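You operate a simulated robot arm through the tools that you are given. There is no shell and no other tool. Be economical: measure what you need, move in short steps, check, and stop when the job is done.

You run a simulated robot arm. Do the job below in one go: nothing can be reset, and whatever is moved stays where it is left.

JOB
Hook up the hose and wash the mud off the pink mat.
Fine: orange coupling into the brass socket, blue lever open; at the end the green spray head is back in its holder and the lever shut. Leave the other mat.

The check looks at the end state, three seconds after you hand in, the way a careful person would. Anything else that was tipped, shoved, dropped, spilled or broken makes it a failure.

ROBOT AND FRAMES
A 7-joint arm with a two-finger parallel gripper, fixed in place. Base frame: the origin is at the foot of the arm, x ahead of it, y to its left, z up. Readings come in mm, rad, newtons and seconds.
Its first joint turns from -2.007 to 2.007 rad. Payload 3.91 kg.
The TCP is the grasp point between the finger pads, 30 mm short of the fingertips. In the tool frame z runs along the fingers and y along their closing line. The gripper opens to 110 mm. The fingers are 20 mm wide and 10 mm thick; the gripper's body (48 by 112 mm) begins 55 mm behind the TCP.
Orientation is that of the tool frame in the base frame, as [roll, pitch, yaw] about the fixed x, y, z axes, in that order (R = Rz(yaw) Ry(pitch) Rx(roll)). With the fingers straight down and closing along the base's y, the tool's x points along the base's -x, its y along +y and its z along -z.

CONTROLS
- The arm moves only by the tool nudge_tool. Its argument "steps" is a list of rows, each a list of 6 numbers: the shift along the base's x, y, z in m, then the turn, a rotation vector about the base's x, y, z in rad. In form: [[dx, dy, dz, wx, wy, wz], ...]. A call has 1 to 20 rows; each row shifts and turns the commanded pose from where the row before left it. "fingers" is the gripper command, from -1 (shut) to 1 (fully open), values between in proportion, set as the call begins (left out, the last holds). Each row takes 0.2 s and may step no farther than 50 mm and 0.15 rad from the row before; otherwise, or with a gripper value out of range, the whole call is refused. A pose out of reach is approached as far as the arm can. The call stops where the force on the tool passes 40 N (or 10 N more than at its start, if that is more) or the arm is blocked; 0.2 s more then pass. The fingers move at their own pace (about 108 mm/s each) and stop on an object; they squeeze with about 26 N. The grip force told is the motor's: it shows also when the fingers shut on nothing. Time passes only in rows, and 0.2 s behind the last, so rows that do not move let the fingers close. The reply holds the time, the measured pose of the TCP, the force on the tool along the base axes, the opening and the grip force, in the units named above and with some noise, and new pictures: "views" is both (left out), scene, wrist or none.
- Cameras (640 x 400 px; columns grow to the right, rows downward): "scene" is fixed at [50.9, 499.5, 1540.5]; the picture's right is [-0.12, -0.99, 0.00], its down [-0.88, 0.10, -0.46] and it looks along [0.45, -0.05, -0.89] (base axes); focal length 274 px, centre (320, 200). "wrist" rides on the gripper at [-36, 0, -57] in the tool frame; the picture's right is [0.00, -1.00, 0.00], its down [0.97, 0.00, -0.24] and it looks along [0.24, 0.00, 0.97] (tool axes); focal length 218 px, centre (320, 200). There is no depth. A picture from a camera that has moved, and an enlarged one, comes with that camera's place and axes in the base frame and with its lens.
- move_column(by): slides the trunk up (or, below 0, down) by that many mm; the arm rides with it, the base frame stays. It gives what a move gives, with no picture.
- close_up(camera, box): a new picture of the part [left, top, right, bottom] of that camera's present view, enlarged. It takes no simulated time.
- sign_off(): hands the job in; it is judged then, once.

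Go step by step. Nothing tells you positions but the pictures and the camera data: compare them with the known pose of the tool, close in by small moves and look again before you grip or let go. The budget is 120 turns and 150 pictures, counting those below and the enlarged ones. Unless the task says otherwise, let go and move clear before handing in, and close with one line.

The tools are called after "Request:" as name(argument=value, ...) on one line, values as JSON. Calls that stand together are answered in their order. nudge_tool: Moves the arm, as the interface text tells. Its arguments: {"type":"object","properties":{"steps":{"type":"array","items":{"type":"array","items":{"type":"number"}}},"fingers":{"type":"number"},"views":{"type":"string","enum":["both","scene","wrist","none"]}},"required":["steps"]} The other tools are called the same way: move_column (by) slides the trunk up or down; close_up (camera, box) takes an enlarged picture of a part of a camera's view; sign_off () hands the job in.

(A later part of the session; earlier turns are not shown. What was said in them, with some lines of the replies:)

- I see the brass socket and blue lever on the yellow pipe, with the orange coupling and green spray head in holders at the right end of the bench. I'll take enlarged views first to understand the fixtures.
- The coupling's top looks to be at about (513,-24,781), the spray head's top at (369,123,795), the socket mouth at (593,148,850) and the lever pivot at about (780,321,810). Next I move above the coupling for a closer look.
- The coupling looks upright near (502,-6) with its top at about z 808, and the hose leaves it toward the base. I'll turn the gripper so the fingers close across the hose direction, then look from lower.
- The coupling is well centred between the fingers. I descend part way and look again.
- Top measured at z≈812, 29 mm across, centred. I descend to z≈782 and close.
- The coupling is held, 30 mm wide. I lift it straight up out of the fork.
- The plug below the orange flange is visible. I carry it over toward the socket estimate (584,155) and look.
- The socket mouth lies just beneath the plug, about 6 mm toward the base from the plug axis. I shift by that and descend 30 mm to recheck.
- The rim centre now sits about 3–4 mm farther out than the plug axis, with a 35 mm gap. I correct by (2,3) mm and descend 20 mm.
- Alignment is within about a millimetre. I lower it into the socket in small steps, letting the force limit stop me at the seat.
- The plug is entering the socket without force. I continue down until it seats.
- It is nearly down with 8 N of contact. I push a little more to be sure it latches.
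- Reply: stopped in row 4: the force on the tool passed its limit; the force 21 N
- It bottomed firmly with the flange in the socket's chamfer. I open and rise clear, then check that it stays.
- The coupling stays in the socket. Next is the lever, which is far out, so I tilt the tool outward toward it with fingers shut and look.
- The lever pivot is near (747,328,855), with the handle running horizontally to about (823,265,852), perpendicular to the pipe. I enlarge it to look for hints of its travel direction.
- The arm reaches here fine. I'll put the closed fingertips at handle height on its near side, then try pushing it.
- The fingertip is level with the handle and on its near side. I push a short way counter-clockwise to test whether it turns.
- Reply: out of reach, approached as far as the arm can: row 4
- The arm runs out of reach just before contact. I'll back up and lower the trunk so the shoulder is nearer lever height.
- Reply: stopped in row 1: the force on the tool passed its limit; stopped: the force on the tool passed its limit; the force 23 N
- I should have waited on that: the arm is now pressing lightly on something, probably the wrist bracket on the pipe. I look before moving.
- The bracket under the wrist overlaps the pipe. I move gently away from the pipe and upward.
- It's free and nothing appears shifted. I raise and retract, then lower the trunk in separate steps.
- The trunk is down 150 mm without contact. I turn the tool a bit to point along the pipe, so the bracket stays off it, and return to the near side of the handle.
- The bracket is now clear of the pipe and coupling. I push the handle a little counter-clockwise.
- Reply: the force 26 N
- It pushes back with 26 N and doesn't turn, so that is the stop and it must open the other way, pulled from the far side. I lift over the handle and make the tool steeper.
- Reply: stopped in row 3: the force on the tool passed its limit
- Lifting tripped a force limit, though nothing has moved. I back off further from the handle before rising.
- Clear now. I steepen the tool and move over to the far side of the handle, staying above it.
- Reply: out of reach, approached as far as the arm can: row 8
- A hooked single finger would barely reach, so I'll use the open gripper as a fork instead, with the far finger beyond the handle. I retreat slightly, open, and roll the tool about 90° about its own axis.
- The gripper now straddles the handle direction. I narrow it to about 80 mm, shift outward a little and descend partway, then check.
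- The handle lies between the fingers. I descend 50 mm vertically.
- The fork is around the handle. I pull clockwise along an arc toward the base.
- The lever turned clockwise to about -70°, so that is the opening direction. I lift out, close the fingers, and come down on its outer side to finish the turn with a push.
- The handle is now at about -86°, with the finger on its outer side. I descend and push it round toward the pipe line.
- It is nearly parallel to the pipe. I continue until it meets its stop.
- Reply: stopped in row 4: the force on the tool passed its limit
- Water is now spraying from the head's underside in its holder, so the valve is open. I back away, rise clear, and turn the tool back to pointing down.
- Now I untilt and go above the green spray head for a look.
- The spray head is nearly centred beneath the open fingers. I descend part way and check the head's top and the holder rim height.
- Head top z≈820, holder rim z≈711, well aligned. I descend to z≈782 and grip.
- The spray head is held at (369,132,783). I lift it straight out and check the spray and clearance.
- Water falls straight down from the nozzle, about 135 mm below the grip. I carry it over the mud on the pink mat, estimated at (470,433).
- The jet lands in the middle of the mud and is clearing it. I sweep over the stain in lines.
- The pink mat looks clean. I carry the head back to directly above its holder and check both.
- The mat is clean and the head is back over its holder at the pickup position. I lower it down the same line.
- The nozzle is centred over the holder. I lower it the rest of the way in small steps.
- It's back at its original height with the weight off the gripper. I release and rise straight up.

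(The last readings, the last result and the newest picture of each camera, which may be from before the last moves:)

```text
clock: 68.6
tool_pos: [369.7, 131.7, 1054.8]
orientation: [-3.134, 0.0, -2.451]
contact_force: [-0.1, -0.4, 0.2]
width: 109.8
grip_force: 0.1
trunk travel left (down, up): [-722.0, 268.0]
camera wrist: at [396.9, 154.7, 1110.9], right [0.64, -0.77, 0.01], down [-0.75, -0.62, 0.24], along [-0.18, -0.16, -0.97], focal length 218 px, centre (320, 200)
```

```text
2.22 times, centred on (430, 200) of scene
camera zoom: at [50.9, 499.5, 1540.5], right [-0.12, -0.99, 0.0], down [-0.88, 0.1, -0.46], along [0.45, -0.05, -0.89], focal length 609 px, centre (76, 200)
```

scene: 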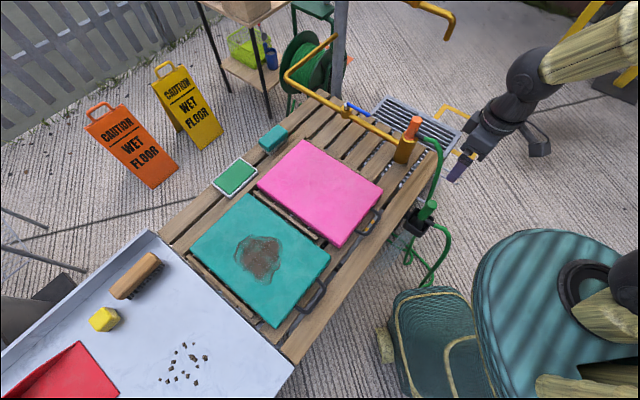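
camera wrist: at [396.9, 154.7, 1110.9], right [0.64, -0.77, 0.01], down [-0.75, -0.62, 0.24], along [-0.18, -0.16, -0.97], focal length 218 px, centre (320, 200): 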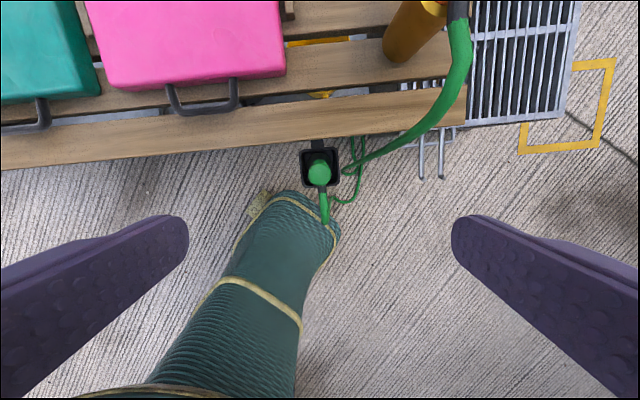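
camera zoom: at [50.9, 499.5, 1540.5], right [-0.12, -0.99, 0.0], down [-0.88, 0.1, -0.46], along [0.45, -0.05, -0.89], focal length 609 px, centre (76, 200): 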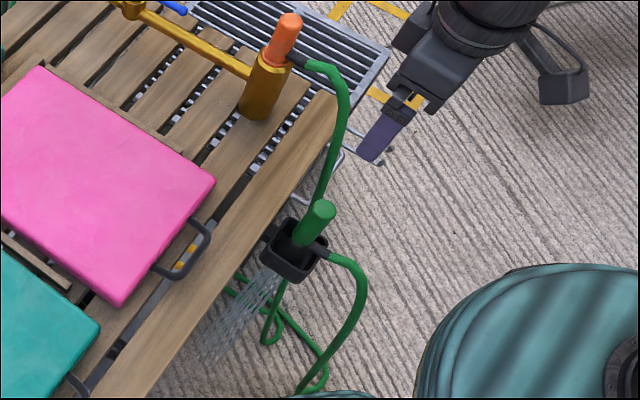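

The head is settled in its holder. Now I shut the lever, re-tilting and rolling the tool as before and moving high over to the pipe side of the handle.

Request:
nudge_tool(steps=[[0.0218, 0.0114, 0, 0.0743, -0.0887, 0], [0.0218, 0.0114, 0, 0.0743, -0.0887, 0], [0.0218, 0.0114, 0, 0.0743, -0.0887, 0], [0.0218, 0.0114, 0, 0.0743, -0.0887, 0], [0.0218, 0.0114, 0, -0.052, -0.043, 0.13], [0.0218, 0.0114, 0, -0.052, -0.043, 0.13], [0.0218, 0.0114, 0, -0.052, -0.043, 0.13], [0.0218, 0.0114, 0, -0.052, -0.043, 0.13], [0.0218, 0.0114, 0, -0.052, -0.043, 0.13], [0.0218, 0.0114, 0, -0.052, -0.043, 0.13], [0.0218, 0.0114, 0, -0.052, -0.043, 0.13], [0.0218, 0.0114, 0, -0.052, -0.043, 0.13], [0.0218, 0.0114, 0, -0.052, -0.043, 0.13], [0.0218, 0.0114, 0, -0.052, -0.043, 0.13], [0, 0, -0.04, 0, 0, 0], [0, 0, -0.04, 0, 0, 0], [0, 0, -0.035, 0, 0, 0]], fingers=-1)

Request:
close_up(camera="scene", box=[310, 40, 450, 180])

```text
clock: 72.2
tool_pos: [674.6, 291.9, 936.9]
orientation: [-2.665, 0.034, -0.984]
contact_force: [0.9, 0.4, -0.1]
width: 0.3
grip_force: 26.4
trunk travel left (down, up): [-722.0, 268.0]
camera wrist: at [634.7, 306.5, 988.4], right [0.75, 0.48, 0.46], down [0.45, -0.87, 0.18], along [0.49, 0.07, -0.87], focal length 218 px, centre (320, 200)
```

scene: 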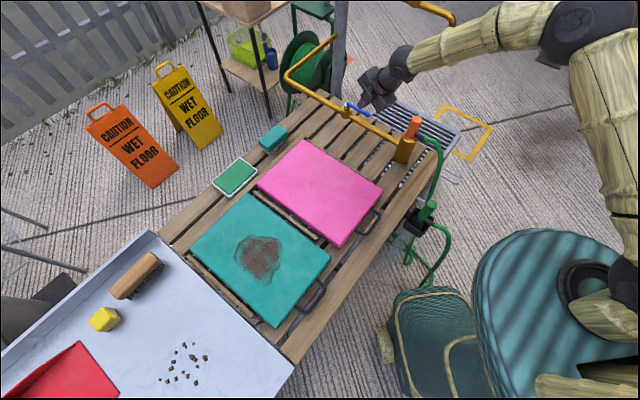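
wrist: 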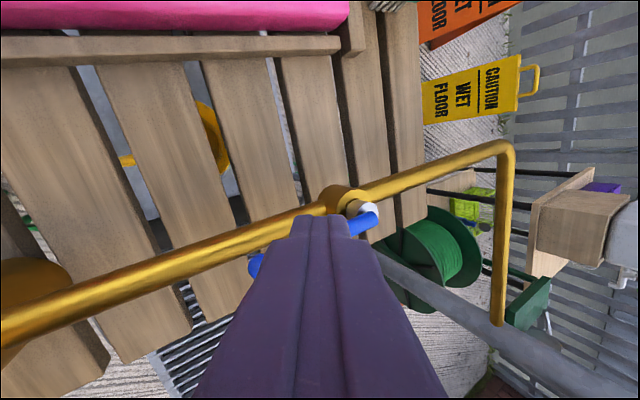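

```text
2.86 times, centred on (380, 110) of scene
camera zoom: at [50.9, 499.5, 1540.5], right [-0.12, -0.99, 0.0], down [-0.88, 0.1, -0.46], along [0.45, -0.05, -0.89], focal length 783 px, centre (149, 457)
```

zoom: 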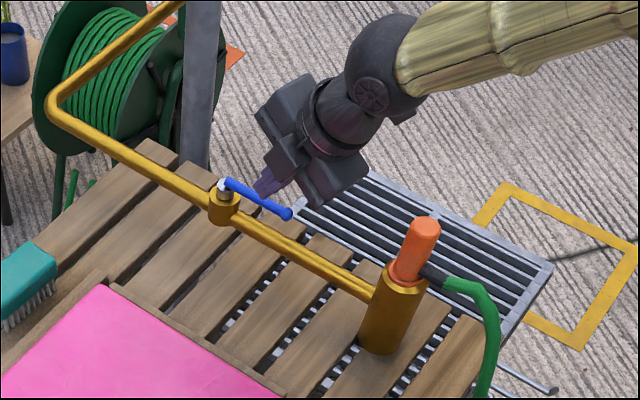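

The handle is open at about -128°, with the finger above its pipe side. I descend beside it.

Request:
nudge_tool(steps=[[0, 0, -0.02, 0, 0, 0], [0, 0, -0.02, 0, 0, 0], [0, 0, -0.02, 0, 0, 0], [0, 0, -0.012, 0, 0, 0]], views="wrist")

Request:
close_up(camera="scene", box=[320, 60, 420, 160])

```text
clock: 73.2
tool_pos: [677.2, 291.1, 866.0]
orientation: [-2.661, 0.036, -0.984]
contact_force: [0.4, -0.2, -0.3]
width: 0.3
grip_force: 26.0
trunk travel left (down, up): [-722.0, 268.0]
camera wrist: at [635.4, 305.7, 916.7], right [0.75, 0.48, 0.46], down [0.45, -0.88, 0.18], along [0.49, 0.07, -0.87], focal length 218 px, centre (320, 200)
```

wrist: 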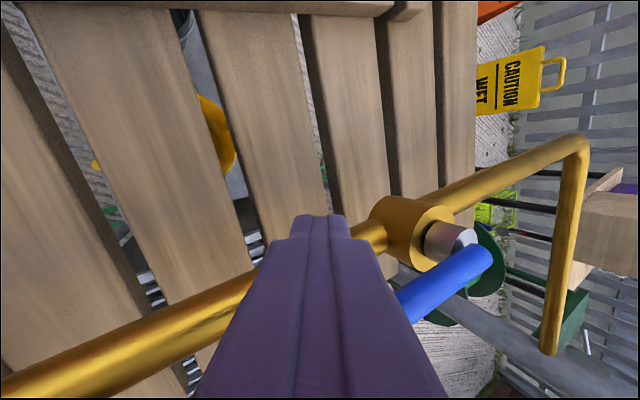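

```text
4.00 times, centred on (370, 110) of scene
camera zoom: at [50.9, 499.5, 1540.5], right [-0.12, -0.99, 0.0], down [-0.88, 0.1, -0.46], along [0.45, -0.05, -0.89], focal length 1097 px, centre (120, 560)
```

zoom: 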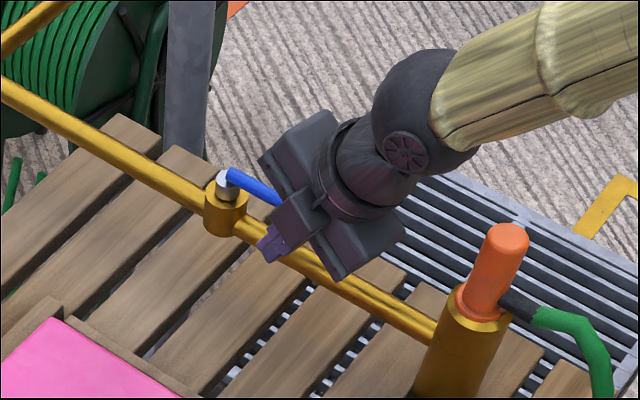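

The finger is on the correct side. I push the handle counter-clockwise along its arc.

Request:
nudge_tool(steps=[[0.0055, -0.0045, 0, 0, 0, 0], [0.0055, -0.0045, 0, 0, 0, 0], [0.0045, -0.0047, 0, 0, 0, 0], [0.0045, -0.0047, 0, 0, 0, 0], [0.0045, -0.0047, 0, 0, 0, 0], [0.0065, -0.0033, 0, 0, 0, 0], [0.0065, -0.0033, 0, 0, 0, 0], [0.0065, -0.0033, 0, 0, 0, 0]], views="wrist")

```text
clock: 75.0
tool_pos: [718.8, 257.1, 865.0]
orientation: [-2.663, 0.035, -0.984]
contact_force: [-0.7, -0.1, 0.3]
width: 0.0
grip_force: 26.1
trunk travel left (down, up): [-722.0, 268.0]
camera wrist: at [679.4, 271.5, 917.3], right [0.75, 0.48, 0.46], down [0.45, -0.88, 0.18], along [0.49, 0.07, -0.87], focal length 218 px, centre (320, 200)
```

wrist: 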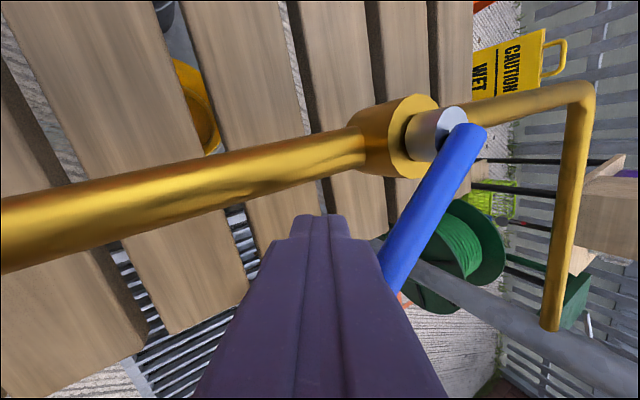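

It is turning freely. I continue to the shut stop.

Request:
nudge_tool(steps=[[0.0072, -0.0009, 0, 0, 0, 0], [0.0072, -0.0009, 0, 0, 0, 0], [0.0072, -0.0009, 0, 0, 0, 0], [0.0054, 0.001, 0, 0, 0, 0], [0.0054, 0.001, 0, 0, 0, 0], [0.0054, 0.001, 0, 0, 0, 0], [0.0049, 0.0024, 0, 0, 0, 0], [0.0049, 0.0024, 0, 0, 0, 0], [0.0049, 0.0024, 0, 0, 0, 0], [0.002, 0.002, 0, 0, 0, 0]])

Request:
close_up(camera="scene", box=[320, 60, 480, 260])

```text
clock: 77.2
tool_pos: [774.3, 268.9, 866.2]
orientation: [-2.661, 0.039, -0.984]
contact_force: [1.1, 0.6, 0.1]
width: 0.0
grip_force: 25.9
trunk travel left (down, up): [-722.0, 268.0]
camera wrist: at [733.7, 282.2, 917.2], right [0.75, 0.48, 0.46], down [0.45, -0.88, 0.18], along [0.49, 0.07, -0.87], focal length 218 px, centre (320, 200)
```

scene: 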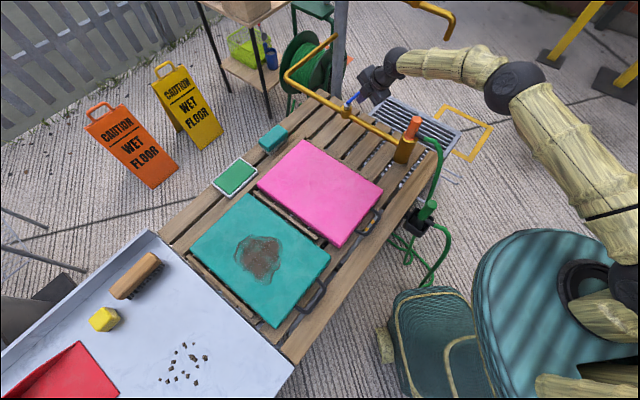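
wrist: 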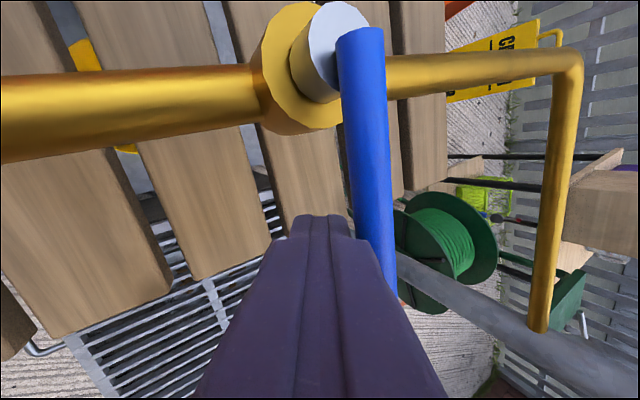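

```text
2.00 times, centred on (400, 160) of scene
camera zoom: at [50.9, 499.5, 1540.5], right [-0.12, -0.99, 0.0], down [-0.88, 0.1, -0.46], along [0.45, -0.05, -0.89], focal length 548 px, centre (160, 280)
```

zoom: 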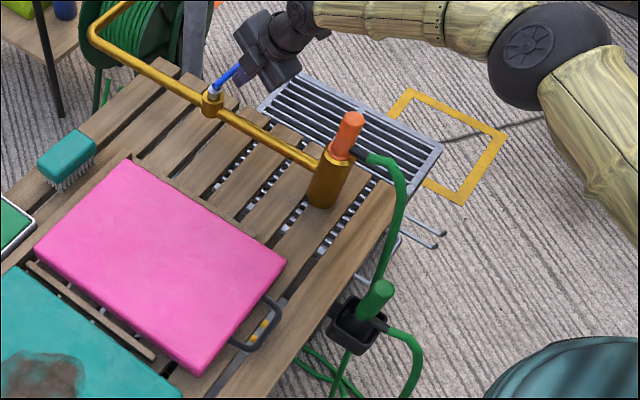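

The spray has stopped. I push on gently until it meets the shut stop.

Request:
nudge_tool(steps=[[0.002, 0.0023, 0, 0, 0, 0], [0.002, 0.0023, 0, 0, 0, 0], [0.002, 0.0023, 0, 0, 0, 0], [0.002, 0.0023, 0, 0, 0, 0]], views="wrist")

```text
clock: 78.2
tool_pos: [778.6, 271.7, 866.4]
orientation: [-2.671, 0.03, -0.986]
contact_force: [-20.7, -14.6, 11.5]
width: 0.0
grip_force: 25.4
trunk travel left (down, up): [-722.0, 268.0]
stopped in row 4: the force on the tool passed its limit (the readings are from after the stop); the commanded pose is now the measured one
camera wrist: at [737.9, 286.1, 918.6], right [0.75, 0.48, 0.45], down [0.45, -0.87, 0.18], along [0.48, 0.07, -0.87], focal length 218 px, centre (320, 200)
```

wrist: 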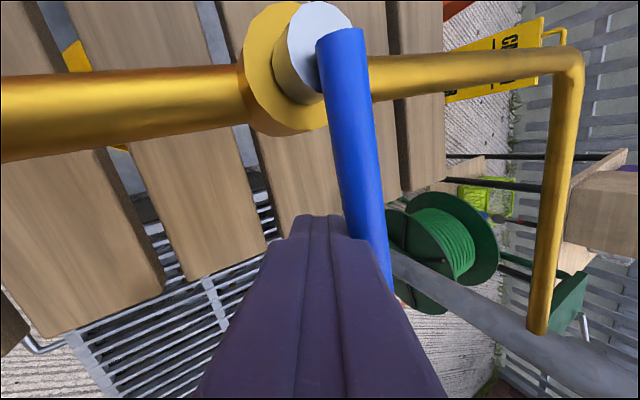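

The lever is hard against its shut stop. I back off horizontally, rise clear, and withdraw.

Request:
nudge_tool(steps=[[-0.006, -0.006, 0, 0, 0, 0], [-0.01, -0.01, 0, 0, 0, 0], [-0.012, -0.012, 0.005, 0, 0, 0], [-0.005, -0.005, 0.025, 0, 0, 0], [0, 0, 0.04, 0, 0, 0], [0, 0, 0.04, 0, 0, 0], [0, 0, 0.04, 0, 0, 0], [0, 0, 0.04, 0, 0, 0], [-0.03, -0.02, 0.02, 0, 0, 0], [-0.04, -0.02, 0, 0, 0, 0], [-0.04, -0.02, 0, 0, 0, 0], [-0.04, -0.02, 0, 0, 0, 0]])

Request:
close_up(camera="scene", box=[320, 60, 480, 280])

Request:
close_up(camera="scene", box=[180, 110, 400, 330])

```text
clock: 80.8
tool_pos: [597.9, 160.7, 1074.5]
orientation: [-2.67, 0.033, -0.984]
contact_force: [-0.2, 0.8, 0.2]
width: 0.0
grip_force: 24.8
trunk travel left (down, up): [-722.0, 268.0]
camera wrist: at [556.6, 174.9, 1126.0], right [0.75, 0.48, 0.45], down [0.45, -0.87, 0.18], along [0.48, 0.07, -0.87], focal length 218 px, centre (320, 200)
```

scene: 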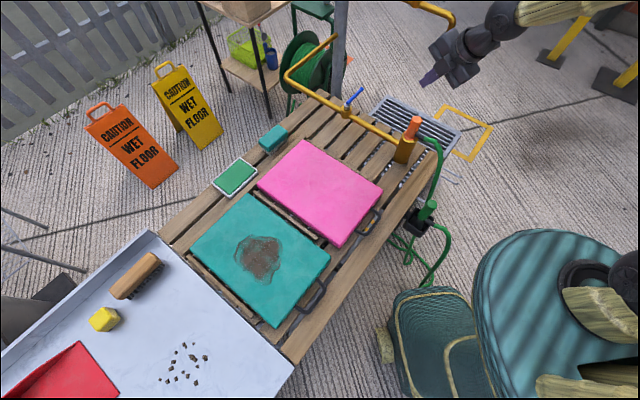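
wrist: 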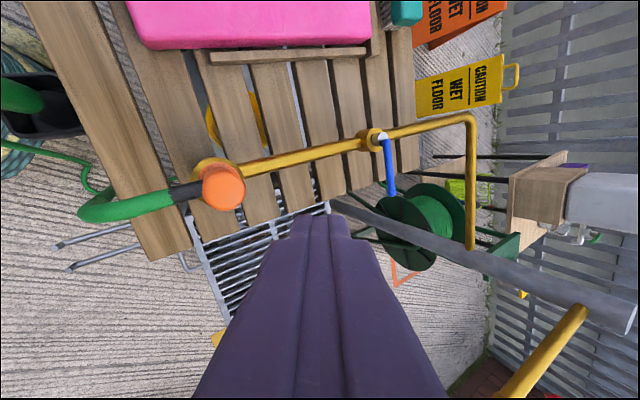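

```text
1.82 times, centred on (400, 170) of scene
camera zoom: at [50.9, 499.5, 1540.5], right [-0.12, -0.99, 0.0], down [-0.88, 0.1, -0.46], along [0.45, -0.05, -0.89], focal length 499 px, centre (174, 254)
```

zoom: 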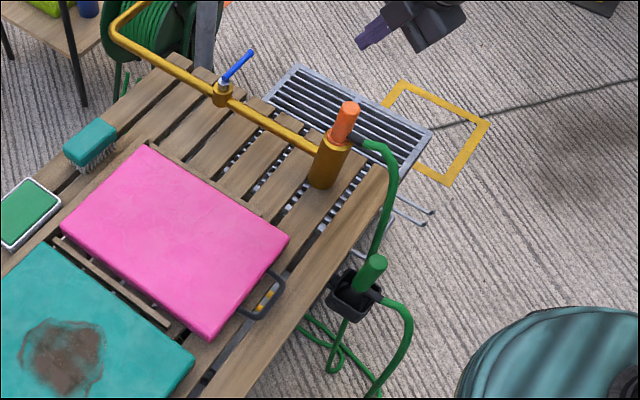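

```text
1.82 times, centred on (290, 220) of scene
camera zoom: at [50.9, 499.5, 1540.5], right [-0.12, -0.99, 0.0], down [-0.88, 0.1, -0.46], along [0.45, -0.05, -0.89], focal length 499 px, centre (374, 164)
```

zoom: 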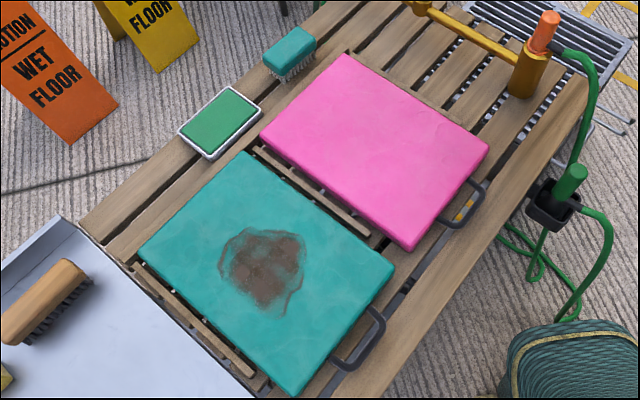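

The pink mat is clean and the teal mat is untouched. The coupling is seated, the head is in its holder, the lever is shut and the arm is clear, so I'm handing in.

Request:
sign_off()

```text
The job is handed in.
```

The pink mat is washed clean. The orange coupling is in the brass socket, the green spray head is back in its holder and the blue lever is shut. The teal mat still has its mud, and I've handed the job in. While reaching for the lever, the wrist pressed briefly on something, probably the pipe, at about 20 N; nothing looks shifted in the pictures.
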